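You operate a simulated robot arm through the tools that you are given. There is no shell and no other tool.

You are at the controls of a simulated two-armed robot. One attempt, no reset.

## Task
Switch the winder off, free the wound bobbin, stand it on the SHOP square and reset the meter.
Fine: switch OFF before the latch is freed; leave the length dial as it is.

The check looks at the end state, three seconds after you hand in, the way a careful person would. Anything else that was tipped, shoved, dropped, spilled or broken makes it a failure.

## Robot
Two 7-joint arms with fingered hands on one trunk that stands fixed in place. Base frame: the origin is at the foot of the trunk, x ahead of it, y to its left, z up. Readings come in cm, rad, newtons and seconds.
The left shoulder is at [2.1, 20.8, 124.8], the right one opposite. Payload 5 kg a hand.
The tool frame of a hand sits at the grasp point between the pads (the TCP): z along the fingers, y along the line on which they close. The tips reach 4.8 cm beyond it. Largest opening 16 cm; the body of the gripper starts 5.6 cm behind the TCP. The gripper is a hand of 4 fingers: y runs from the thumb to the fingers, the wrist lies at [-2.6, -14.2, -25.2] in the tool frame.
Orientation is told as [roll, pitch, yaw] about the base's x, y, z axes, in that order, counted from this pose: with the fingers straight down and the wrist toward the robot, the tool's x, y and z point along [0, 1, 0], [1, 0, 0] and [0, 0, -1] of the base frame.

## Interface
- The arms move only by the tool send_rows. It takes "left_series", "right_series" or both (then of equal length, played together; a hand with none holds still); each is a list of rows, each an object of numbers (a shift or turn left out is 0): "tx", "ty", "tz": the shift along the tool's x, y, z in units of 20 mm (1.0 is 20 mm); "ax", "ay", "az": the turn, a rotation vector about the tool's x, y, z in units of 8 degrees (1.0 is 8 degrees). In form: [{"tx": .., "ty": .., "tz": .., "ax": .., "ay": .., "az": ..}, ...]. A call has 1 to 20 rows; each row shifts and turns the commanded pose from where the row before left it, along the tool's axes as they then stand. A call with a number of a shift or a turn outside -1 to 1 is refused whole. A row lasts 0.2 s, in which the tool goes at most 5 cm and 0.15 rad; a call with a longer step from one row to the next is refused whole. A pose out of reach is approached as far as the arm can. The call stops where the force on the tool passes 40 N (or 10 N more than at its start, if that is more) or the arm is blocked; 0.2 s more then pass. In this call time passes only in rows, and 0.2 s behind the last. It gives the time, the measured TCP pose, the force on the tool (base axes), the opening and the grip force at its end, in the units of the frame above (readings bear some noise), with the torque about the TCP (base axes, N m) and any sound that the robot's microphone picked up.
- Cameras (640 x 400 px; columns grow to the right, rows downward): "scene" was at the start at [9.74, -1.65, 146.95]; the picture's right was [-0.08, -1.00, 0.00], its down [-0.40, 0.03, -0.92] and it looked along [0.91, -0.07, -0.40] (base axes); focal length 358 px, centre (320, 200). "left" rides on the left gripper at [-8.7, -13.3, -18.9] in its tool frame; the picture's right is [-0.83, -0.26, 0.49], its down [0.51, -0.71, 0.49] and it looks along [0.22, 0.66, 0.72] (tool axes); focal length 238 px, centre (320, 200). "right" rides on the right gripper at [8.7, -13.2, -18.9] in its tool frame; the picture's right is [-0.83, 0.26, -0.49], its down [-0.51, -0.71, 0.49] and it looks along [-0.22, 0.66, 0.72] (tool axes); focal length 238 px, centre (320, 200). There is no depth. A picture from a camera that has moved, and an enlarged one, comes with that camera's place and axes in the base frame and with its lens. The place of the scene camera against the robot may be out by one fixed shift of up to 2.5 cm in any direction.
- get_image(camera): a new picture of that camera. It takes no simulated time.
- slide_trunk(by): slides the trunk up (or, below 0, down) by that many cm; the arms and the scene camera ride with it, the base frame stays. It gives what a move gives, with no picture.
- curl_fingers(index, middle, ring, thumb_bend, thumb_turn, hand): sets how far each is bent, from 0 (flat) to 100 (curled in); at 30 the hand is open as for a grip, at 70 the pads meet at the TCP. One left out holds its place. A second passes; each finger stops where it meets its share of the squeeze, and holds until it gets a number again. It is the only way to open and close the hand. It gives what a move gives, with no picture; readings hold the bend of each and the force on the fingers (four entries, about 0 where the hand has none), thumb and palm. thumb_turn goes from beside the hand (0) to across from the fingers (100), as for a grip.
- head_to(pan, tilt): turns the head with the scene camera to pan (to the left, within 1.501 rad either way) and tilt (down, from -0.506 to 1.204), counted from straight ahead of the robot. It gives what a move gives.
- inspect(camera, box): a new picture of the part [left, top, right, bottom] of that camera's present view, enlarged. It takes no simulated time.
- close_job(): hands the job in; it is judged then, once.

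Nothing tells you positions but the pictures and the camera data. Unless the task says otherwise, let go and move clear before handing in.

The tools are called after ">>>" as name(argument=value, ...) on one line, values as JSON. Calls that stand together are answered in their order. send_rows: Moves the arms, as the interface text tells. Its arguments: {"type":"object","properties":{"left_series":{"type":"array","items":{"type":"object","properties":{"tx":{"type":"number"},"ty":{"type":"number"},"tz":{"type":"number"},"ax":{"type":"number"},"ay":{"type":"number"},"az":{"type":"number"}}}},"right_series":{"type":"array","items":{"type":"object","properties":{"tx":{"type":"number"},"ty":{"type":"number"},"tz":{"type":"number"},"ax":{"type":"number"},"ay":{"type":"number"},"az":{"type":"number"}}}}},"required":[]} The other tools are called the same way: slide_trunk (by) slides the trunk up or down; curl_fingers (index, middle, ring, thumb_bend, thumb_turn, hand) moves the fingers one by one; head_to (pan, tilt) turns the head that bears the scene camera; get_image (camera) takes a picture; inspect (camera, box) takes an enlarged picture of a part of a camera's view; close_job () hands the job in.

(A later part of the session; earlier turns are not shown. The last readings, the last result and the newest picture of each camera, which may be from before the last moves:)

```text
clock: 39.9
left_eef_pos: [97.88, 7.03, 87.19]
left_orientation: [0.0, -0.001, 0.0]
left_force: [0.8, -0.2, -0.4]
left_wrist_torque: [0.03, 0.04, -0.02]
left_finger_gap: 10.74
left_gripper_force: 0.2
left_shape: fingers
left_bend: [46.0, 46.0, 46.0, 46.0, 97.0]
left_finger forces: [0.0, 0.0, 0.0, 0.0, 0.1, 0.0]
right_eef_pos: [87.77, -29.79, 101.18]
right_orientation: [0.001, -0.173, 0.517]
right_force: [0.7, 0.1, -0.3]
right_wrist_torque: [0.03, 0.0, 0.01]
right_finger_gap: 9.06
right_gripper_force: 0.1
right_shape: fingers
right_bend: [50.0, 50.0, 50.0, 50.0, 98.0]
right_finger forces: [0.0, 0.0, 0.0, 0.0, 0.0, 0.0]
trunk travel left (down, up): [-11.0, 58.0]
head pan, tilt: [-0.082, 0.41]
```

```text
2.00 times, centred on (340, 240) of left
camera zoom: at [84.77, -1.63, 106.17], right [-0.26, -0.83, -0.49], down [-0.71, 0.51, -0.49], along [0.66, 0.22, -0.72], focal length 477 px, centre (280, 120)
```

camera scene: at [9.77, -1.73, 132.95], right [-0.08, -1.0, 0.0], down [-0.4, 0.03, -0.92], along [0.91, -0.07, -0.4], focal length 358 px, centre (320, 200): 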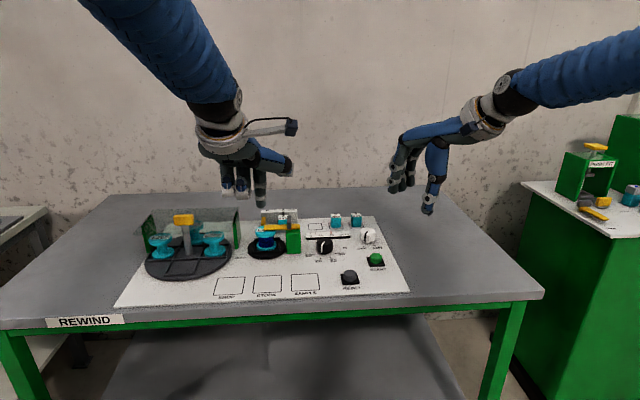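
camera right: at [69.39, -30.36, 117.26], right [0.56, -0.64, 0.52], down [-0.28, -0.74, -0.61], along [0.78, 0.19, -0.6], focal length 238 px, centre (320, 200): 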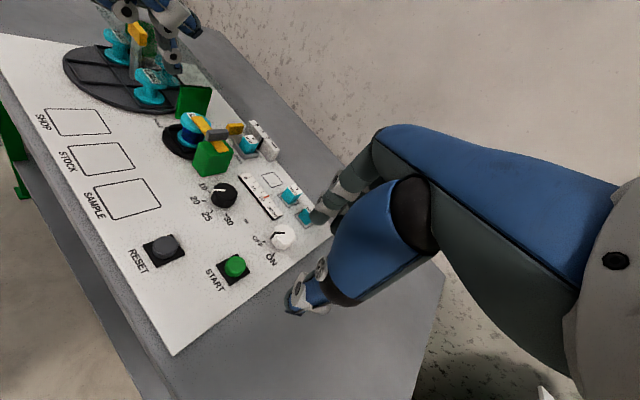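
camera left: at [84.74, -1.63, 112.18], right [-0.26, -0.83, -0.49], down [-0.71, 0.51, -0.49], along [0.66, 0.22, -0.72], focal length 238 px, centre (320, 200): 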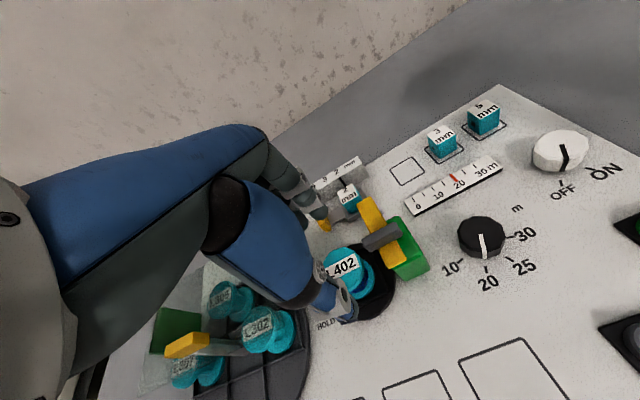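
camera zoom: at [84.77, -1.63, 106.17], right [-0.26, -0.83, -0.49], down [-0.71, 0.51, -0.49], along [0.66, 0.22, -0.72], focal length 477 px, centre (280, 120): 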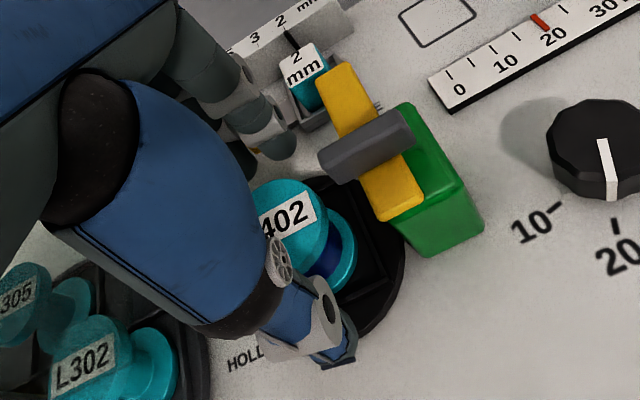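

The hand is well placed around the bobbin. I'll lower 0.7 cm more and close thumb, index and middle, keeping the ring finger out of the way.

>>> send_rows(left_series=[{"tz": 0.35}])

>>> curl_fingers(hand="left", index=58, middle=58, thumb_bend=56)

>>> inspect(camera="scene", box=[230, 190, 320, 270])

>>> inspect(camera="right", box=[130, 60, 250, 170])

>>> inspect(camera="left", box=[240, 140, 440, 340])

```text
clock: 40.3
left_eef_pos: [98.01, 7.08, 86.49]
left_orientation: [0.0, 0.0, 0.0]
left_force: [-0.3, 0.4, 0.2]
left_wrist_torque: [-0.05, 0.0, 0.01]
left_finger_gap: 10.73
left_gripper_force: 0.0
left_shape: fingers
left_bend: [46.0, 46.0, 46.0, 46.0, 97.0]
left_finger forces: [0.0, 0.0, 0.0, 0.1, 0.0, 0.0]
right_eef_pos: [87.81, -29.84, 101.1]
right_orientation: [-0.001, -0.174, 0.518]
right_force: [-0.8, -0.8, -0.1]
right_wrist_torque: [-0.01, -0.04, -0.02]
right_finger_gap: 9.08
right_gripper_force: 0.1
right_shape: fingers
right_bend: [50.0, 50.0, 50.0, 50.0, 98.0]
right_finger forces: [0.0, 0.0, 0.1, 0.1, 0.0, 0.1]
trunk travel left (down, up): [-11.0, 58.0]
head pan, tilt: [-0.082, 0.41]
```

```text
clock: 41.3
left_eef_pos: [97.87, 7.03, 86.43]
left_orientation: [0.0, 0.001, 0.001]
left_force: [-1.1, 0.0, -0.7]
left_wrist_torque: [0.0, 0.04, -0.02]
left_finger_gap: 6.64
left_gripper_force: 0.6
left_shape: fingers
left_bend: [57.0, 57.0, 46.0, 56.0, 99.0]
left_finger forces: [0.0, 0.0, 0.0, 0.1, 0.5, 0.1]
right_eef_pos: [87.85, -29.86, 101.24]
right_orientation: [-0.002, -0.176, 0.518]
right_force: [-0.2, -0.1, 0.0]
right_wrist_torque: [-0.02, -0.01, 0.0]
right_finger_gap: 9.08
right_gripper_force: 0.0
right_shape: fingers
right_bend: [50.0, 50.0, 50.0, 50.0, 98.0]
right_finger forces: [0.0, 0.0, 0.1, 0.0, 0.0, 0.1]
trunk travel left (down, up): [-11.0, 58.0]
head pan, tilt: [-0.082, 0.41]
```

```text
5.00 times, centred on (275, 230) of scene
camera zoom: at [9.75, -1.67, 132.95], right [-0.08, -1.0, 0.0], down [-0.4, 0.03, -0.92], along [0.91, -0.07, -0.4], focal length 1788 px, centre (545, 50)
```

zoom: 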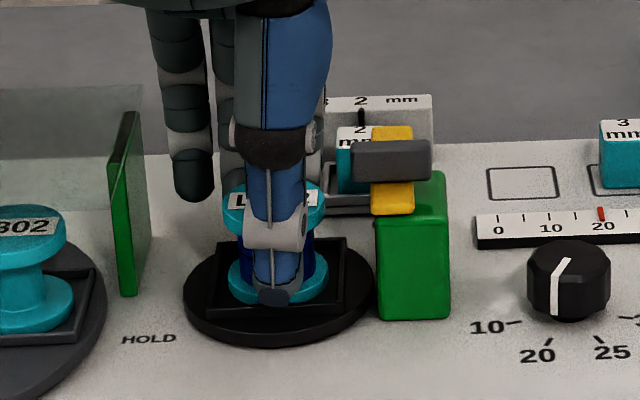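

```text
3.64 times, centred on (190, 115) of right
camera zoom: at [69.37, -30.3, 117.3], right [0.56, -0.64, 0.52], down [-0.28, -0.74, -0.61], along [0.78, 0.19, -0.6], focal length 867 px, centre (793, 509)
```

zoom: 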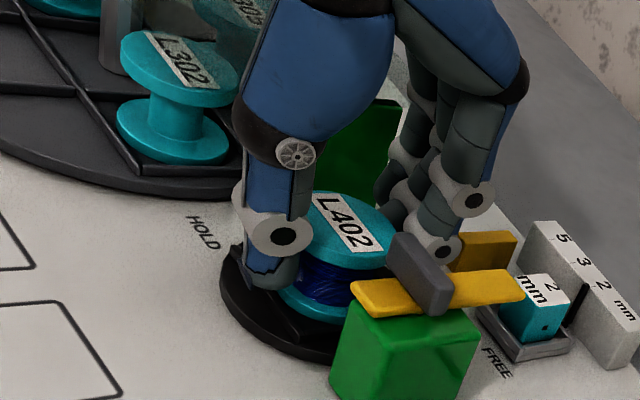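

```text
2.00 times, centred on (340, 240) of left
camera zoom: at [84.69, -1.56, 105.52], right [-0.26, -0.83, -0.49], down [-0.71, 0.51, -0.49], along [0.66, 0.22, -0.72], focal length 477 px, centre (280, 120)
```

zoom: 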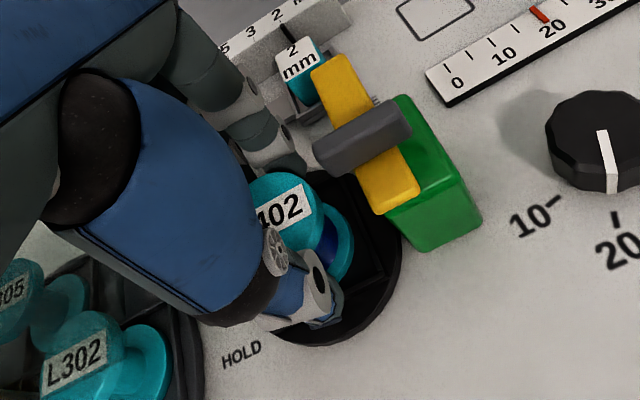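

The gap is 6.6 cm and the thumb is about to touch. I'll close fully onto the bobbin.

>>> curl_fingers(hand="left", index=70, middle=70, thumb_bend=68)

>>> inspect(camera="scene", box=[230, 190, 320, 270])

>>> inspect(camera="right", box=[130, 60, 250, 170])

```text
clock: 42.3
left_eef_pos: [97.89, 7.07, 86.53]
left_orientation: [-0.001, 0.002, 0.002]
left_force: [-0.1, 0.4, 1.0]
left_wrist_torque: [0.05, -0.09, 0.03]
left_finger_gap: 5.16
left_gripper_force: 19.1
left_shape: fingers
left_bend: [61.0, 65.0, 46.0, 61.0, 99.0]
left_finger forces: [10.2, 8.4, 0.1, 0.0, 18.0, 0.1]
right_eef_pos: [87.78, -29.68, 101.11]
right_orientation: [-0.001, -0.175, 0.519]
right_force: [-0.7, 1.5, -0.6]
right_wrist_torque: [0.0, 0.01, -0.01]
right_finger_gap: 9.09
right_gripper_force: 0.1
right_shape: fingers
right_bend: [50.0, 50.0, 50.0, 50.0, 98.0]
right_finger forces: [0.0, 0.0, 0.0, 0.0, 0.0, 0.0]
trunk travel left (down, up): [-11.0, 58.0]
head pan, tilt: [-0.082, 0.41]
```

```text
5.00 times, centred on (275, 230) of scene
camera zoom: at [9.76, -1.67, 132.95], right [-0.08, -1.0, 0.0], down [-0.4, 0.03, -0.92], along [0.91, -0.07, -0.4], focal length 1788 px, centre (545, 50)
```

zoom: 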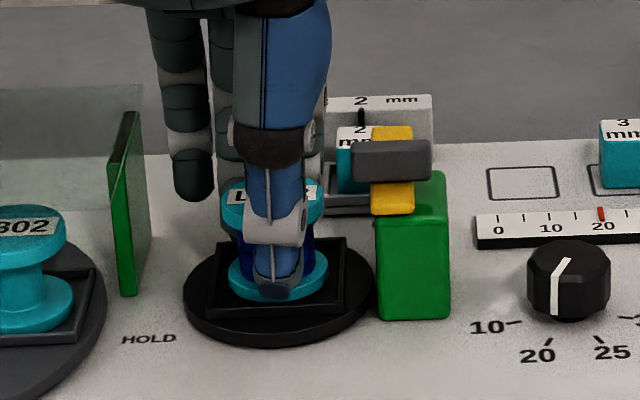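

```text
3.64 times, centred on (190, 115) of right
camera zoom: at [69.38, -30.3, 117.29], right [0.56, -0.64, 0.52], down [-0.28, -0.74, -0.61], along [0.78, 0.19, -0.6], focal length 867 px, centre (793, 509)
```

zoom: 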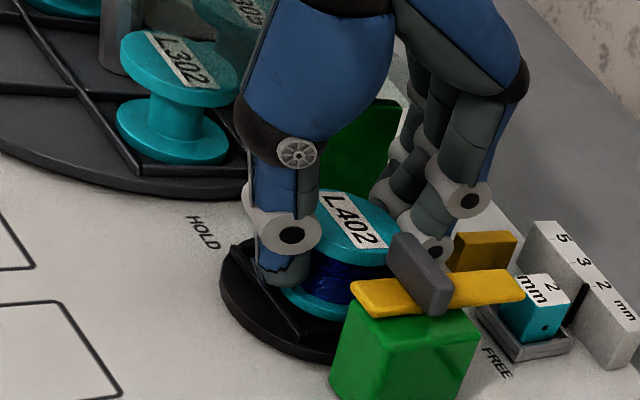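

The bobbin is held with about 19 N. I'll lift slowly 2 cm and check that it comes straight up.

>>> send_rows(left_series=[{"tz": -0.2}, {"tz": -0.25}, {"tz": -0.25}, {"tz": -0.3}])

>>> inspect(camera="scene", box=[230, 190, 320, 270])

>>> inspect(camera="right", box=[130, 60, 250, 170])

```text
clock: 43.3
left_eef_pos: [97.81, 7.08, 88.4]
left_orientation: [0.0, 0.0, 0.001]
left_force: [-0.6, 1.0, -1.0]
left_wrist_torque: [-0.01, -0.01, 0.0]
left_finger_gap: 5.14
left_gripper_force: 17.7
left_shape: fingers
left_bend: [61.0, 65.0, 46.0, 61.0, 99.0]
left_finger forces: [9.7, 7.9, 0.1, 0.1, 17.7, 0.1]
right_eef_pos: [87.75, -29.81, 101.15]
right_orientation: [0.0, -0.175, 0.518]
right_force: [0.5, 0.0, 0.7]
right_wrist_torque: [0.01, -0.02, -0.01]
right_finger_gap: 9.07
right_gripper_force: 0.1
right_shape: fingers
right_bend: [50.0, 50.0, 50.0, 50.0, 98.0]
right_finger forces: [0.1, 0.0, 0.2, 0.0, 0.1, 0.1]
trunk travel left (down, up): [-11.0, 58.0]
head pan, tilt: [-0.082, 0.41]
```

```text
5.00 times, centred on (275, 230) of scene
camera zoom: at [9.75, -1.67, 132.95], right [-0.08, -1.0, 0.0], down [-0.4, 0.03, -0.92], along [0.91, -0.07, -0.4], focal length 1788 px, centre (545, 50)
```

zoom: 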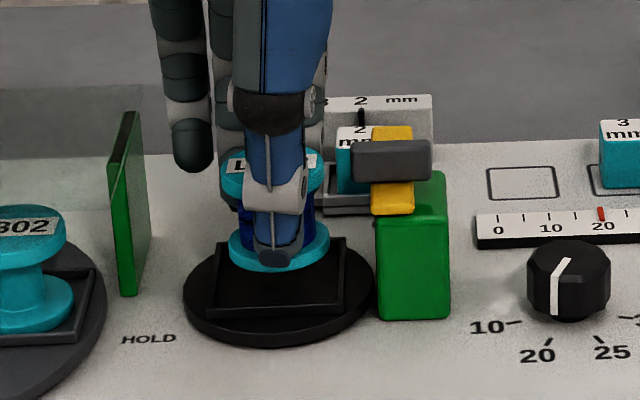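

```text
3.64 times, centred on (190, 115) of right
camera zoom: at [69.37, -30.3, 117.3], right [0.56, -0.64, 0.52], down [-0.28, -0.74, -0.61], along [0.78, 0.19, -0.6], focal length 867 px, centre (793, 509)
```

zoom: 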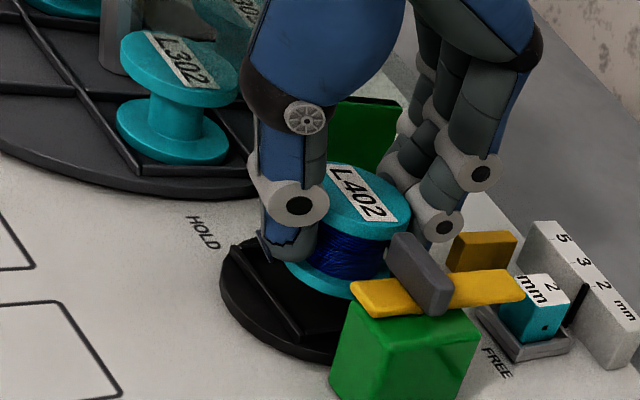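

The bobbin comes up upright. I'll lift it clear to z ≈ 96, bring it back towards the robot and over to above the SHOP square.

>>> send_rows(left_series=[{"tz": -0.6}, {"tz": -0.8}, {"tz": -0.8}, {"tz": -0.8}, {"tz": -0.8}, {"ty": -0.7}, {"ty": -0.9}, {"ty": -0.9}, {"ty": -0.9}, {"ty": -0.9, "tx": 0.4}, {"ty": -0.9, "tx": 0.6}, {"ty": -0.9, "tx": 0.8}, {"ty": -0.9, "tx": 0.8}, {"ty": -0.5, "tx": 0.8}, {"ty": -0.25, "tx": 0.7}])

>>> get_image(camera="scene")

>>> get_image(camera="right")

>>> get_image(camera="left")

```text
clock: 46.5
left_eef_pos: [82.37, 15.26, 95.96]
left_orientation: [0.001, 0.0, -0.001]
left_force: [1.0, -0.2, -2.4]
left_wrist_torque: [0.03, -0.01, -0.02]
left_finger_gap: 5.12
left_gripper_force: 18.1
left_shape: fingers
left_bend: [61.0, 66.0, 46.0, 61.0, 99.0]
left_finger forces: [9.8, 8.1, 0.0, 0.0, 17.7, 0.1]
right_eef_pos: [87.75, -29.68, 101.21]
right_orientation: [0.001, -0.172, 0.518]
right_force: [-0.4, 0.6, -0.3]
right_wrist_torque: [-0.07, -0.02, -0.03]
right_finger_gap: 9.07
right_gripper_force: 0.2
right_shape: fingers
right_bend: [50.0, 50.0, 50.0, 50.0, 98.0]
right_finger forces: [0.0, 0.0, 0.0, 0.0, 0.0, 0.1]
trunk travel left (down, up): [-11.0, 58.0]
head pan, tilt: [-0.082, 0.41]
```

```text
taken
camera scene: at [9.74, -1.63, 132.95], right [-0.08, -1.0, 0.0], down [-0.4, 0.03, -0.92], along [0.91, -0.07, -0.4], focal length 358 px, centre (320, 200)
```

scene: 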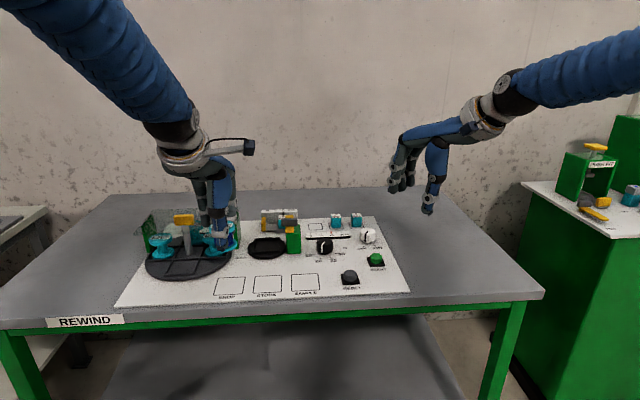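

```text
taken
camera right: at [69.36, -30.26, 117.32], right [0.56, -0.64, 0.52], down [-0.28, -0.74, -0.61], along [0.78, 0.19, -0.6], focal length 238 px, centre (320, 200)
```

right: 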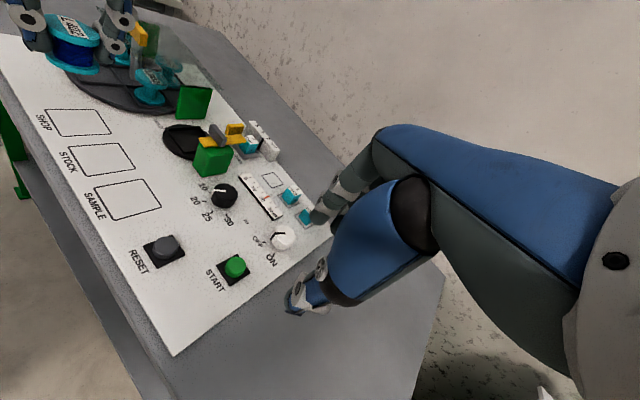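

```text
taken
camera left: at [69.12, 6.6, 115.01], right [-0.26, -0.83, -0.49], down [-0.71, 0.51, -0.49], along [0.66, 0.22, -0.72], focal length 238 px, centre (320, 200)
```

left: 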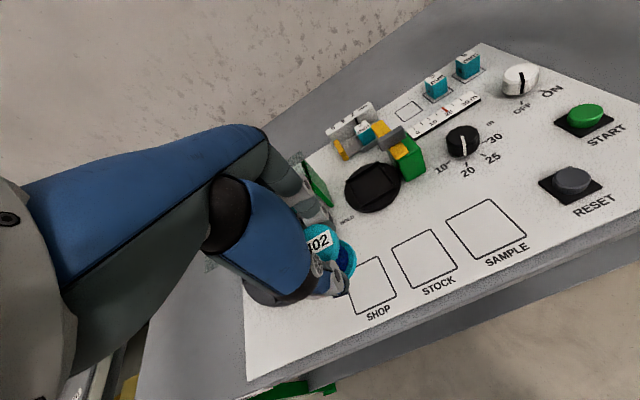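

>>> inspect(camera="scene", box=[170, 200, 290, 310])

>>> inspect(camera="right", box=[20, 0, 160, 150])

>>> inspect(camera="left", box=[280, 190, 480, 340])

```text
3.64 times, centred on (230, 255) of scene
camera zoom: at [9.74, -1.63, 132.95], right [-0.08, -1.0, 0.0], down [-0.4, 0.03, -0.92], along [0.91, -0.07, -0.4], focal length 1300 px, centre (647, 0)
```

zoom: 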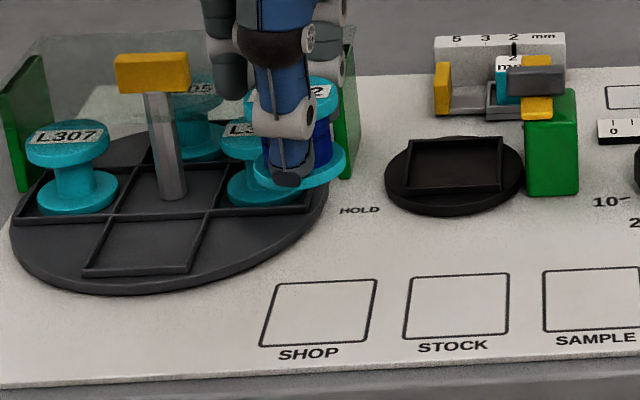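

```text
2.67 times, centred on (90, 75) of right
camera zoom: at [69.36, -30.26, 117.32], right [0.56, -0.64, 0.52], down [-0.28, -0.74, -0.61], along [0.78, 0.19, -0.6], focal length 636 px, centre (933, 533)
```

zoom: 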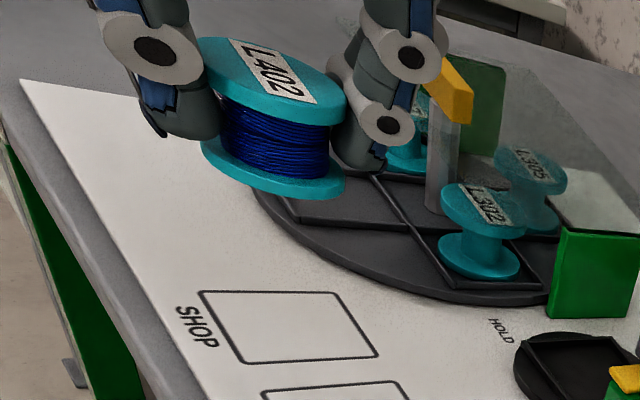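

```text
2.67 times, centred on (380, 265) of left
camera zoom: at [69.12, 6.6, 115.01], right [-0.26, -0.83, -0.49], down [-0.71, 0.51, -0.49], along [0.66, 0.22, -0.72], focal length 636 px, centre (160, 27)
```

zoom: 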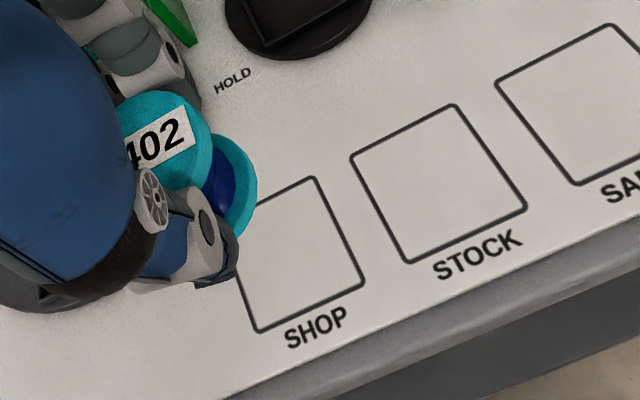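

The square's centre triangulates to (82.3, 15.4) and the bobbin hangs upright above it. I'll lower it most of the way and check both views.

>>> send_rows(left_series=[{"tz": 0.6, "tx": 0.05}, {"tz": 0.8}, {"tz": 0.8}, {"tz": 0.8}, {"tz": 0.7}, {"tz": 0.4}])

>>> inspect(camera="scene", box=[180, 220, 290, 310])

>>> inspect(camera="right", box=[20, 50, 160, 180])

>>> inspect(camera="left", box=[280, 190, 480, 340])

```text
clock: 47.9
left_eef_pos: [82.29, 15.37, 87.75]
left_orientation: [0.0, 0.001, 0.0]
left_force: [-0.5, -1.4, -1.8]
left_wrist_torque: [0.0, 0.03, -0.02]
left_finger_gap: 5.12
left_gripper_force: 17.6
left_shape: fingers
left_bend: [61.0, 66.0, 46.0, 61.0, 99.0]
left_finger forces: [10.0, 8.2, 0.0, 0.1, 17.7, 0.0]
right_eef_pos: [87.86, -29.85, 101.22]
right_orientation: [-0.001, -0.173, 0.519]
right_force: [0.6, -0.3, -0.3]
right_wrist_torque: [0.03, 0.02, 0.0]
right_finger_gap: 9.07
right_gripper_force: 0.1
right_shape: fingers
right_bend: [50.0, 50.0, 50.0, 50.0, 98.0]
right_finger forces: [0.1, 0.0, 0.0, 0.1, 0.0, 0.1]
trunk travel left (down, up): [-11.0, 58.0]
head pan, tilt: [-0.082, 0.41]
```

```text
4.44 times, centred on (235, 265) of scene
camera zoom: at [9.77, -1.66, 132.95], right [-0.08, -1.0, 0.0], down [-0.4, 0.03, -0.92], along [0.91, -0.07, -0.4], focal length 1590 px, centre (698, -89)
```

zoom: 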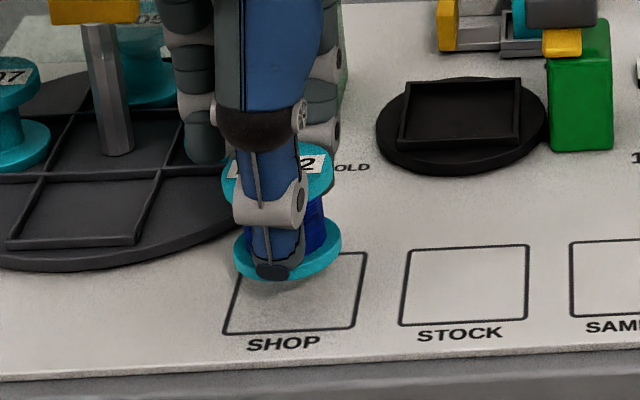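

```text
3.08 times, centred on (90, 115) of right
camera zoom: at [69.39, -30.29, 117.28], right [0.56, -0.64, 0.52], down [-0.28, -0.74, -0.61], along [0.78, 0.19, -0.6], focal length 733 px, centre (1028, 462)
```

zoom: 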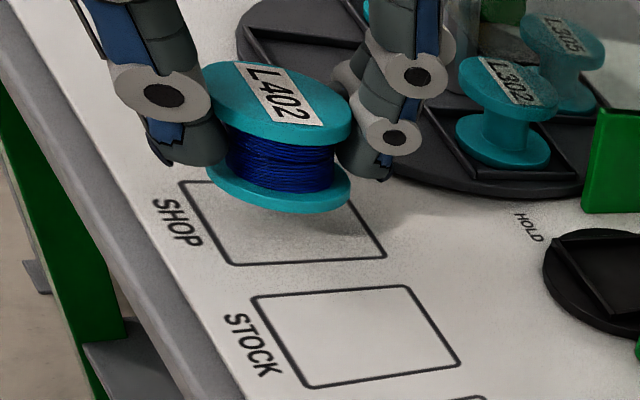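

```text
2.67 times, centred on (380, 265) of left
camera zoom: at [69.09, 6.66, 106.78], right [-0.26, -0.83, -0.49], down [-0.71, 0.51, -0.49], along [0.66, 0.22, -0.72], focal length 636 px, centre (160, 27)
```

zoom: 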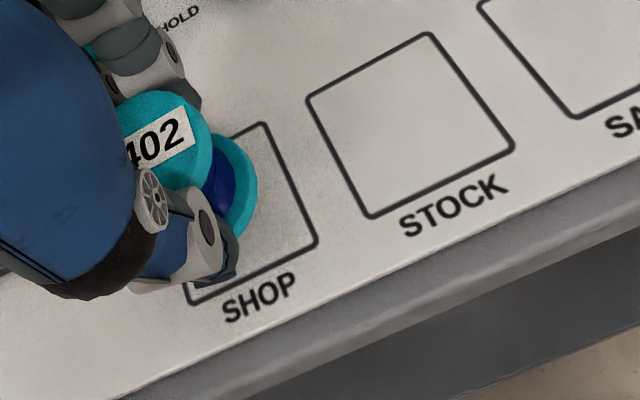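

The bobbin is about 2 cm above the square and well centred. I'll lower in small steps until I feel the panel.

>>> send_rows(left_series=[{"tz": 0.25, "tx": -0.08}, {"tz": 0.25}, {"tz": 0.1}, {"tz": 0.1}])

>>> inspect(camera="right", box=[30, 50, 140, 150])

>>> inspect(camera="scene", box=[190, 230, 280, 310])

```text
clock: 48.9
left_eef_pos: [82.28, 15.06, 86.46]
left_orientation: [0.0, -0.001, 0.001]
left_force: [0.3, 0.6, -1.6]
left_wrist_torque: [-0.02, 0.02, 0.02]
left_finger_gap: 5.11
left_gripper_force: 17.8
left_shape: fingers
left_bend: [61.0, 66.0, 46.0, 61.0, 99.0]
left_finger forces: [9.9, 8.1, 0.0, 0.1, 17.5, 0.1]
right_eef_pos: [87.78, -29.7, 101.21]
right_orientation: [0.0, -0.175, 0.518]
right_force: [-0.3, -0.2, -0.4]
right_wrist_torque: [0.01, 0.0, -0.01]
right_finger_gap: 9.08
right_gripper_force: 0.1
right_shape: fingers
right_bend: [50.0, 50.0, 50.0, 50.0, 98.0]
right_finger forces: [0.1, 0.1, 0.0, 0.0, 0.0, 0.0]
trunk travel left (down, up): [-11.0, 58.0]
head pan, tilt: [-0.082, 0.41]
```

```text
4.00 times, centred on (85, 100) of right
camera zoom: at [69.38, -30.29, 117.29], right [0.56, -0.64, 0.52], down [-0.28, -0.74, -0.61], along [0.78, 0.19, -0.6], focal length 953 px, centre (1260, 600)
```

zoom: 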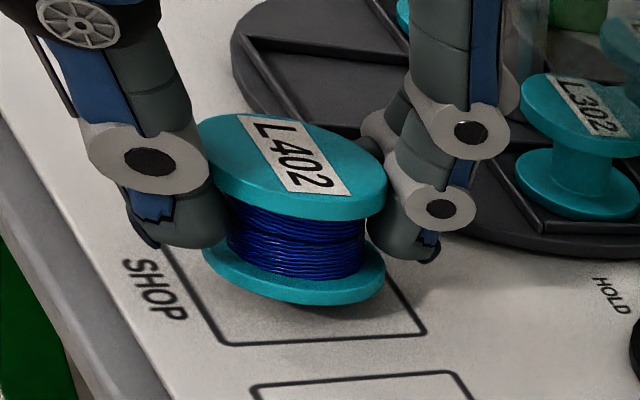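

```text
5.00 times, centred on (235, 270) of scene
camera zoom: at [9.76, -1.67, 132.95], right [-0.08, -1.0, 0.0], down [-0.4, 0.03, -0.92], along [0.91, -0.07, -0.4], focal length 1788 px, centre (745, -150)
```

zoom: 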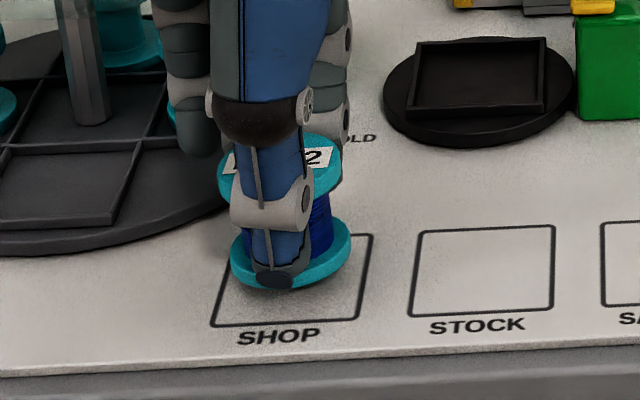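

The bobbin is upright (its flange ellipses match a level circle) and just above the panel. I'll lower in 2 mm steps watching the force.

>>> send_rows(left_series=[{"tz": 0.1}, {"tz": 0.1}, {"tz": 0.1}])

>>> inspect(camera="right", box=[30, 50, 140, 150])

```text
clock: 49.7
left_eef_pos: [82.23, 15.09, 85.71]
left_orientation: [0.0, 0.002, 0.001]
left_force: [0.7, -0.4, -1.8]
left_wrist_torque: [0.0, -0.02, 0.0]
left_finger_gap: 5.11
left_gripper_force: 17.9
left_shape: fingers
left_bend: [61.0, 66.0, 46.0, 61.0, 99.0]
left_finger forces: [10.0, 8.1, 0.0, 0.0, 17.6, 0.0]
right_eef_pos: [87.84, -29.8, 101.21]
right_orientation: [0.0, -0.173, 0.518]
right_force: [0.4, 1.2, -0.3]
right_wrist_torque: [0.04, -0.02, -0.01]
right_finger_gap: 9.07
right_gripper_force: 0.0
right_shape: fingers
right_bend: [50.0, 50.0, 50.0, 50.0, 98.0]
right_finger forces: [0.0, 0.0, 0.0, 0.0, 0.0, 0.1]
trunk travel left (down, up): [-11.0, 58.0]
head pan, tilt: [-0.082, 0.41]
```

```text
4.00 times, centred on (85, 100) of right
camera zoom: at [69.38, -30.29, 117.29], right [0.56, -0.64, 0.52], down [-0.28, -0.74, -0.61], along [0.78, 0.19, -0.6], focal length 953 px, centre (1260, 600)
```

zoom: 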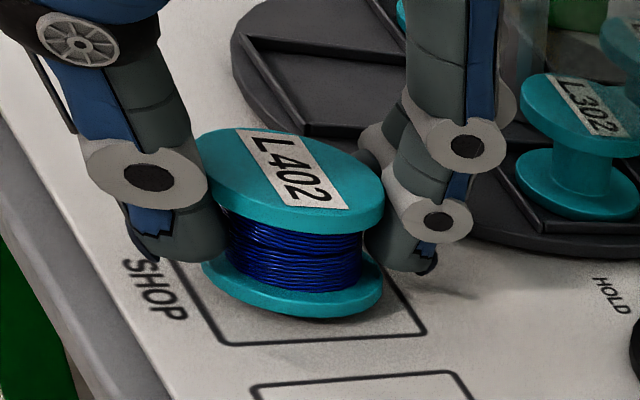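

>>> send_rows(left_series=[{"tz": 0.1}, {"tz": 0.1}])

>>> inspect(camera="right", box=[30, 50, 140, 150])

```text
clock: 50.3
left_eef_pos: [82.36, 15.11, 85.45]
left_orientation: [0.001, 0.0, -0.001]
left_force: [0.2, -0.9, -1.2]
left_wrist_torque: [0.0, -0.02, 0.0]
left_finger_gap: 5.11
left_gripper_force: 17.7
left_shape: fingers
left_bend: [61.0, 66.0, 46.0, 61.0, 99.0]
left_finger forces: [10.0, 8.1, 0.0, 0.0, 17.7, 0.1]
right_eef_pos: [87.79, -29.82, 101.18]
right_orientation: [-0.001, -0.173, 0.518]
right_force: [-0.4, -0.4, 0.3]
right_wrist_torque: [0.01, -0.01, 0.02]
right_finger_gap: 9.09
right_gripper_force: 0.0
right_shape: fingers
right_bend: [50.0, 50.0, 50.0, 50.0, 98.0]
right_finger forces: [0.0, 0.0, 0.0, 0.0, 0.0, 0.0]
trunk travel left (down, up): [-11.0, 58.0]
head pan, tilt: [-0.082, 0.41]
```

```text
4.00 times, centred on (85, 100) of right
camera zoom: at [69.38, -30.29, 117.29], right [0.56, -0.64, 0.52], down [-0.28, -0.74, -0.61], along [0.78, 0.19, -0.6], focal length 953 px, centre (1260, 600)
```

zoom: 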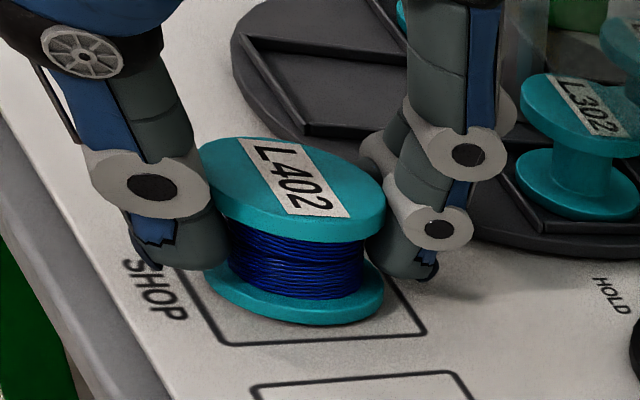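

>>> send_rows(left_series=[{"tz": 0.1}, {"tz": 0.1}])

>>> inspect(camera="right", box=[30, 50, 140, 150])

>>> inspect(camera="scene", box=[190, 230, 280, 310])

```text
clock: 50.9
left_eef_pos: [82.43, 15.1, 85.09]
left_orientation: [0.002, -0.004, 0.0]
left_force: [-0.8, -1.3, 10.8]
left_wrist_torque: [0.03, -0.18, 0.02]
left_finger_gap: 5.14
left_gripper_force: 19.5
left_shape: fingers
left_bend: [61.0, 66.0, 46.0, 61.0, 99.0]
left_finger forces: [10.3, 8.9, 0.0, 0.0, 19.9, 0.0]
right_eef_pos: [87.73, -29.69, 101.34]
right_orientation: [0.0, -0.175, 0.517]
right_force: [0.2, -0.3, -0.2]
right_wrist_torque: [0.01, 0.0, -0.03]
right_finger_gap: 9.05
right_gripper_force: 0.0
right_shape: fingers
right_bend: [50.0, 50.0, 50.0, 50.0, 98.0]
right_finger forces: [0.0, 0.0, 0.0, 0.0, 0.1, 0.0]
trunk travel left (down, up): [-11.0, 58.0]
head pan, tilt: [-0.082, 0.41]
```

```text
4.00 times, centred on (85, 100) of right
camera zoom: at [69.29, -30.31, 117.36], right [0.56, -0.64, 0.52], down [-0.28, -0.74, -0.61], along [0.78, 0.19, -0.6], focal length 953 px, centre (1260, 600)
```

zoom: 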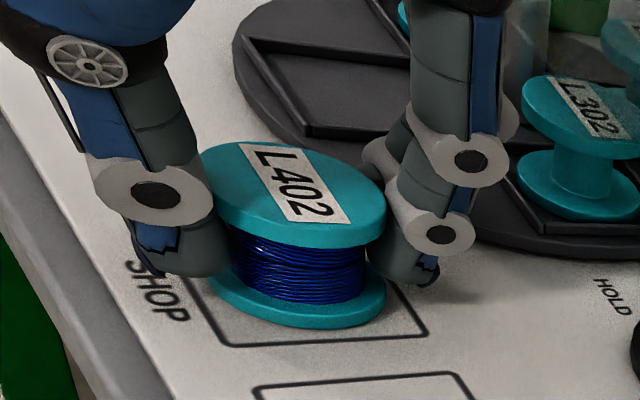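

```text
5.00 times, centred on (235, 270) of scene
camera zoom: at [9.66, -1.69, 132.97], right [-0.08, -1.0, 0.0], down [-0.4, 0.03, -0.92], along [0.91, -0.07, -0.4], focal length 1788 px, centre (745, -150)
```

zoom: 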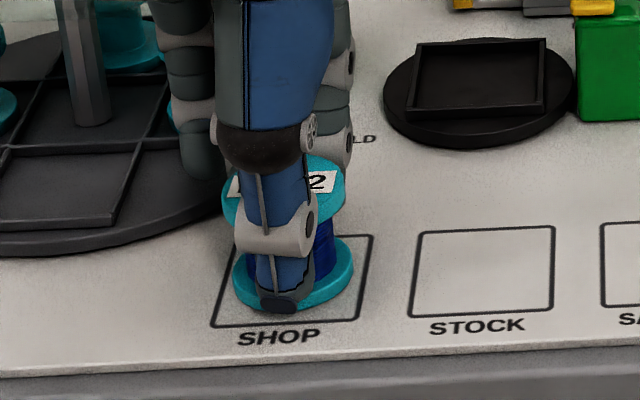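

The bobbin has touched down inside the SHOP square (about 11 N). I'll ease off 2 mm and open the fingers.

>>> send_rows(left_series=[{"tz": -0.1}])

>>> curl_fingers(hand="left", index=56, middle=58, thumb_bend=55)

>>> inspect(camera="right", box=[30, 50, 140, 150])

>>> inspect(camera="scene", box=[190, 230, 280, 310])

```text
clock: 51.3
left_eef_pos: [82.26, 15.08, 85.24]
left_orientation: [-0.002, -0.002, 0.001]
left_force: [2.2, -0.8, 8.5]
left_wrist_torque: [0.02, -0.37, -0.07]
left_finger_gap: 5.14
left_gripper_force: 19.8
left_shape: fingers
left_bend: [61.0, 66.0, 46.0, 61.0, 99.0]
left_finger forces: [11.5, 9.4, 0.1, 0.0, 18.5, 0.0]
right_eef_pos: [87.72, -29.81, 101.28]
right_orientation: [0.0, -0.176, 0.519]
right_force: [0.3, -0.9, -0.5]
right_wrist_torque: [-0.03, 0.02, 0.01]
right_finger_gap: 9.07
right_gripper_force: 0.0
right_shape: fingers
right_bend: [50.0, 50.0, 50.0, 50.0, 98.0]
right_finger forces: [0.1, 0.1, 0.0, 0.1, 0.0, 0.1]
trunk travel left (down, up): [-11.0, 58.0]
head pan, tilt: [-0.082, 0.41]
```

```text
clock: 52.3
left_eef_pos: [82.44, 15.16, 85.07]
left_orientation: [0.001, 0.001, 0.001]
left_force: [0.3, -0.6, 0.3]
left_wrist_torque: [-0.02, 0.02, 0.0]
left_finger_gap: 6.83
left_gripper_force: 0.0
left_shape: fingers
left_bend: [56.0, 57.0, 46.0, 55.0, 99.0]
left_finger forces: [0.1, 0.1, 0.0, 0.0, 0.1, 0.1]
right_eef_pos: [87.78, -29.84, 101.23]
right_orientation: [0.0, -0.175, 0.518]
right_force: [-0.6, -1.0, -0.1]
right_wrist_torque: [0.0, 0.03, -0.02]
right_finger_gap: 9.09
right_gripper_force: 0.0
right_shape: fingers
right_bend: [50.0, 50.0, 50.0, 50.0, 98.0]
right_finger forces: [0.1, 0.0, 0.1, 0.0, 0.1, 0.0]
trunk travel left (down, up): [-11.0, 58.0]
head pan, tilt: [-0.082, 0.41]
```

```text
4.00 times, centred on (85, 100) of right
camera zoom: at [69.37, -30.29, 117.3], right [0.56, -0.64, 0.52], down [-0.28, -0.74, -0.61], along [0.78, 0.19, -0.6], focal length 953 px, centre (1260, 600)
```

zoom: 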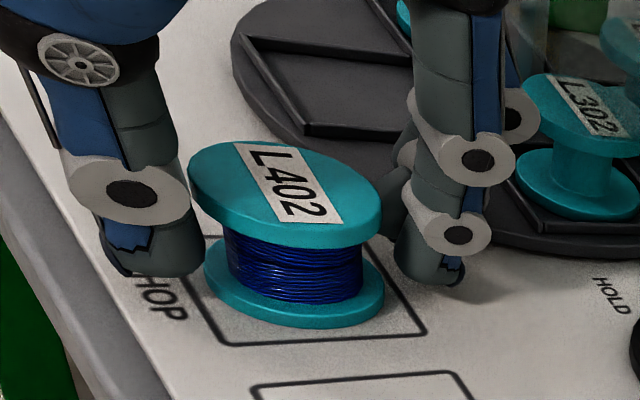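

```text
5.00 times, centred on (235, 270) of scene
camera zoom: at [9.75, -1.67, 132.95], right [-0.08, -1.0, 0.0], down [-0.4, 0.03, -0.92], along [0.91, -0.07, -0.4], focal length 1788 px, centre (745, -150)
```

zoom: 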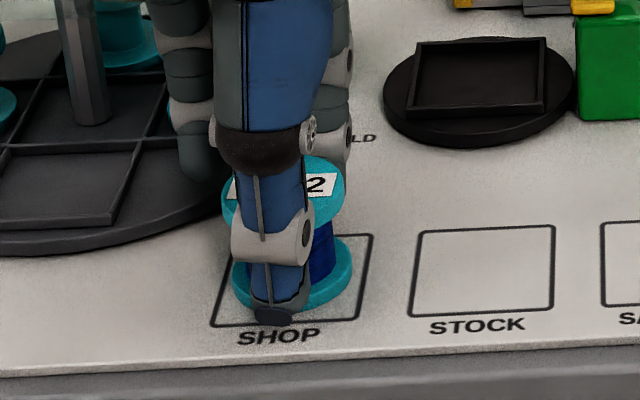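

The bobbin stands free. I'll open wider and rise straight up.

>>> curl_fingers(hand="left", index=46, middle=46, thumb_bend=46)

>>> send_rows(left_series=[{"tz": -0.3}, {"tz": -0.6}, {"tz": -0.8}, {"tz": -0.8}, {"tz": -0.8}, {"tz": -0.8}, {"tz": -0.8}, {"tz": -0.8}])

>>> get_image(camera="scene")

>>> inspect(camera="right", box=[30, 50, 140, 150])

>>> inspect(camera="scene", box=[190, 230, 280, 310])

```text
clock: 53.3
left_eef_pos: [82.36, 15.1, 85.14]
left_orientation: [0.0, 0.001, 0.001]
left_force: [-0.4, -1.2, -0.5]
left_wrist_torque: [0.01, 0.01, 0.02]
left_finger_gap: 10.69
left_gripper_force: 0.1
left_shape: fingers
left_bend: [46.0, 46.0, 46.0, 46.0, 98.0]
left_finger forces: [0.0, 0.0, 0.1, 0.0, 0.1, 0.0]
right_eef_pos: [87.85, -29.84, 101.24]
right_orientation: [0.002, -0.175, 0.519]
right_force: [0.1, 0.4, 0.1]
right_wrist_torque: [0.01, 0.01, -0.05]
right_finger_gap: 9.06
right_gripper_force: 0.1
right_shape: fingers
right_bend: [50.0, 50.0, 50.0, 50.0, 98.0]
right_finger forces: [0.0, 0.1, 0.1, 0.0, 0.0, 0.0]
trunk travel left (down, up): [-11.0, 58.0]
head pan, tilt: [-0.082, 0.41]
```

```text
clock: 55.1
left_eef_pos: [82.05, 14.99, 96.74]
left_orientation: [0.0, 0.003, 0.001]
left_force: [-0.9, 0.0, -0.4]
left_wrist_torque: [0.02, -0.02, 0.06]
left_finger_gap: 10.66
left_gripper_force: 0.1
left_shape: fingers
left_bend: [46.0, 46.0, 46.0, 46.0, 98.0]
left_finger forces: [0.0, 0.0, 0.0, 0.0, 0.0, 0.0]
right_eef_pos: [87.75, -29.74, 101.22]
right_orientation: [0.002, -0.175, 0.517]
right_force: [-1.0, 0.7, 0.4]
right_wrist_torque: [0.02, -0.03, -0.02]
right_finger_gap: 9.1
right_gripper_force: 0.1
right_shape: fingers
right_bend: [50.0, 50.0, 50.0, 50.0, 98.0]
right_finger forces: [0.0, 0.0, 0.1, 0.1, 0.0, 0.1]
trunk travel left (down, up): [-11.0, 58.0]
head pan, tilt: [-0.082, 0.41]
```

```text
taken
camera scene: at [9.71, -1.67, 132.96], right [-0.08, -1.0, 0.0], down [-0.4, 0.03, -0.92], along [0.91, -0.07, -0.4], focal length 358 px, centre (320, 200)
```

scene: 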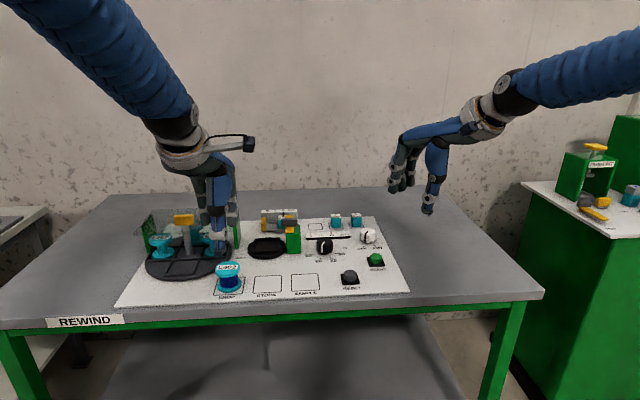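

```text
4.00 times, centred on (85, 100) of right
camera zoom: at [69.33, -30.3, 117.32], right [0.56, -0.64, 0.52], down [-0.28, -0.74, -0.61], along [0.78, 0.19, -0.6], focal length 953 px, centre (1260, 600)
```

zoom: 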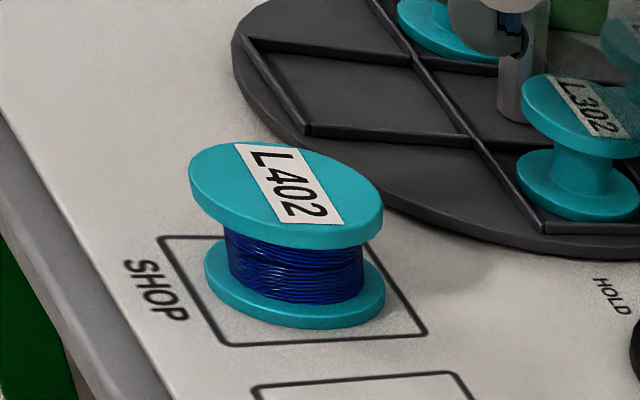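

```text
5.00 times, centred on (235, 270) of scene
camera zoom: at [9.71, -1.67, 132.96], right [-0.08, -1.0, 0.0], down [-0.4, 0.03, -0.92], along [0.91, -0.07, -0.4], focal length 1788 px, centre (745, -150)
```

zoom: 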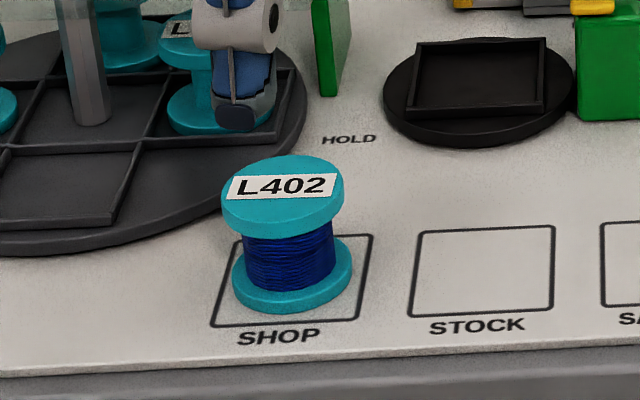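

L402 stands squarely on SHOP. I'll withdraw the left hand up and to the left, and turn the right hand back to straight with its index pointing for the RESET button.

>>> send_rows(left_series=[{"tz": -0.8}, {"tz": -0.8}, {"tz": -0.8}, {"tx": 0.8, "ty": -0.4}, {"tx": 0.8, "ty": -0.4}, {"tx": 0.8, "ty": -0.4}, {"tx": 0.8, "ty": -0.4}, {"tx": 0.8, "ty": -0.4}, {"tx": 0.8, "ty": -0.4}, {"tx": 0.8, "ty": -0.4}, {"tx": 0.8, "ty": -0.4}, {"tx": 0.8, "ty": -0.4}, {"tx": 0.8, "ty": -0.4}])

>>> curl_fingers(hand="right", index=42, middle=100, ring=100, thumb_bend=100, thumb_turn=0)

>>> send_rows(right_series=[{"ay": -0.161, "az": 0.914}, {"ay": -0.161, "az": 0.914}, {"ay": -0.161, "az": 0.914}, {"ay": -0.161, "az": 0.914}, {"ax": 0.625}, {"ax": 0.625}, {"ty": -0.67, "tx": 0.95}, {"ty": -0.67, "tx": 0.95}, {"ty": -0.67, "tx": 0.95}, {"ty": -0.67, "tx": 0.95}, {"ty": -0.67, "tx": 0.95}, {"ty": -0.67, "tx": 0.95}, {"ty": -0.67, "tx": 0.95}, {"ty": -0.67, "tx": 0.95}])

>>> get_image(camera="scene")

>>> get_image(camera="right")

>>> get_image(camera="left")

```text
clock: 57.9
left_eef_pos: [74.32, 31.19, 101.5]
left_orientation: [0.001, 0.0, 0.001]
left_force: [-0.8, -0.1, 0.0]
left_wrist_torque: [-0.03, -0.03, -0.04]
left_finger_gap: 10.67
left_gripper_force: 0.0
left_shape: fingers
left_bend: [46.0, 46.0, 46.0, 46.0, 98.0]
left_finger forces: [0.1, 0.0, 0.1, 0.0, 0.0, 0.0]
right_eef_pos: [87.67, -29.72, 101.2]
right_orientation: [-0.002, -0.176, 0.519]
right_force: [-0.5, -0.5, 0.1]
right_wrist_torque: [-0.05, -0.02, -0.03]
right_finger_gap: 9.08
right_gripper_force: 0.1
right_shape: fingers
right_bend: [50.0, 50.0, 50.0, 50.0, 98.0]
right_finger forces: [0.1, 0.0, 0.0, 0.0, 0.0, 0.1]
trunk travel left (down, up): [-11.0, 58.0]
head pan, tilt: [-0.082, 0.41]
```

```text
clock: 58.9
left_eef_pos: [74.47, 31.07, 101.41]
left_orientation: [0.0, 0.001, 0.0]
left_force: [-1.2, -0.3, -0.8]
left_wrist_torque: [0.02, 0.01, 0.01]
left_finger_gap: 10.68
left_gripper_force: 0.0
left_shape: fingers
left_bend: [46.0, 46.0, 46.0, 46.0, 98.0]
left_finger forces: [0.1, 0.0, 0.0, 0.0, 0.0, 0.0]
right_eef_pos: [87.82, -29.73, 101.26]
right_orientation: [0.001, -0.174, 0.518]
right_force: [-0.2, -0.8, -0.2]
right_wrist_torque: [0.01, 0.01, 0.03]
right_finger_gap: 9.58
right_gripper_force: 0.2
right_shape: fingers
right_bend: [42.0, 100.0, 100.0, 100.0, 0.0]
right_finger forces: [0.1, 0.0, 0.1, 0.1, 0.0, 0.1]
trunk travel left (down, up): [-11.0, 58.0]
head pan, tilt: [-0.082, 0.41]
```

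```text
clock: 61.9
left_eef_pos: [74.35, 31.19, 101.43]
left_orientation: [0.0, -0.002, 0.001]
left_force: [-0.5, -0.9, -1.6]
left_wrist_torque: [-0.04, -0.08, -0.03]
left_finger_gap: 10.69
left_gripper_force: 0.1
left_shape: fingers
left_bend: [46.0, 46.0, 46.0, 46.0, 98.0]
left_finger forces: [0.2, 0.0, 0.0, 0.1, 0.0, 0.0]
right_eef_pos: [77.03, -14.53, 101.14]
right_orientation: [-0.003, -0.002, 0.001]
right_force: [-1.3, 0.0, 0.4]
right_wrist_torque: [-0.04, -0.05, 0.0]
right_finger_gap: 9.59
right_gripper_force: 0.1
right_shape: fingers
right_bend: [42.0, 100.0, 100.0, 100.0, 0.0]
right_finger forces: [0.0, 0.0, 0.0, 0.0, 0.0, 0.1]
trunk travel left (down, up): [-11.0, 58.0]
head pan, tilt: [-0.082, 0.41]
```

```text
taken
camera scene: at [9.68, -1.59, 132.96], right [-0.08, -1.0, 0.0], down [-0.4, 0.03, -0.92], along [0.91, -0.07, -0.4], focal length 358 px, centre (320, 200)
```

scene: 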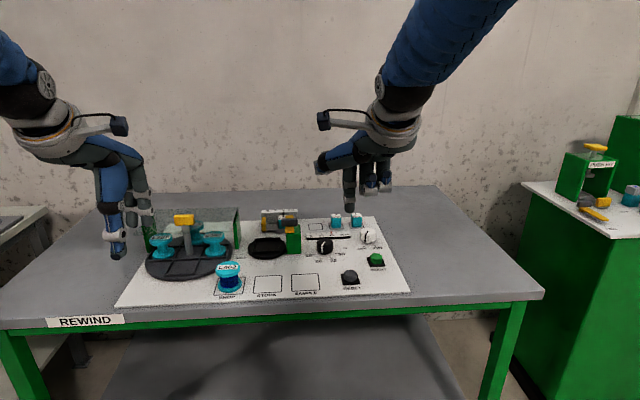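

```text
taken
camera right: at [63.81, -5.83, 119.86], right [0.26, -0.83, 0.49], down [-0.71, -0.51, -0.49], along [0.66, -0.22, -0.72], focal length 238 px, centre (320, 200)
```

right: 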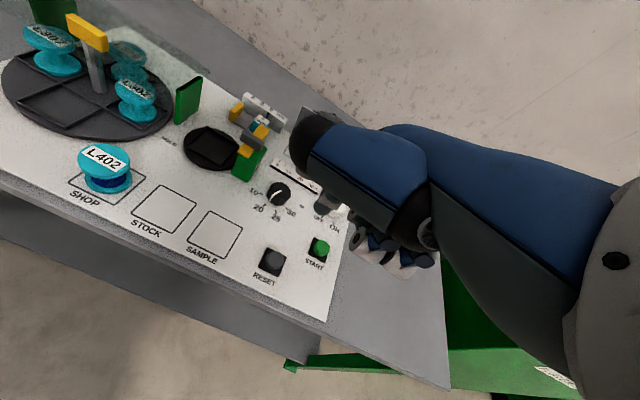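

```text
taken
camera left: at [61.13, 22.56, 120.49], right [-0.26, -0.83, -0.49], down [-0.71, 0.51, -0.49], along [0.66, 0.22, -0.72], focal length 238 px, centre (320, 200)
```

left: 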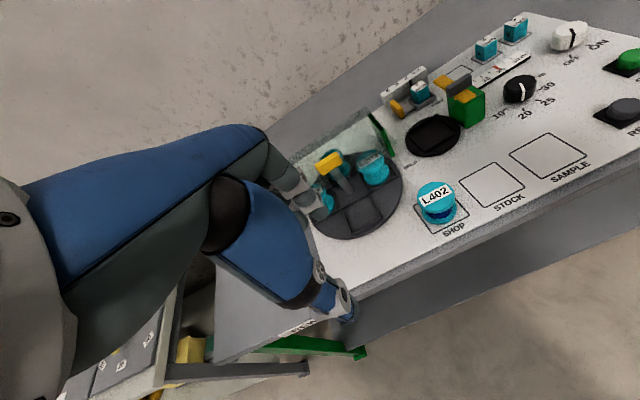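

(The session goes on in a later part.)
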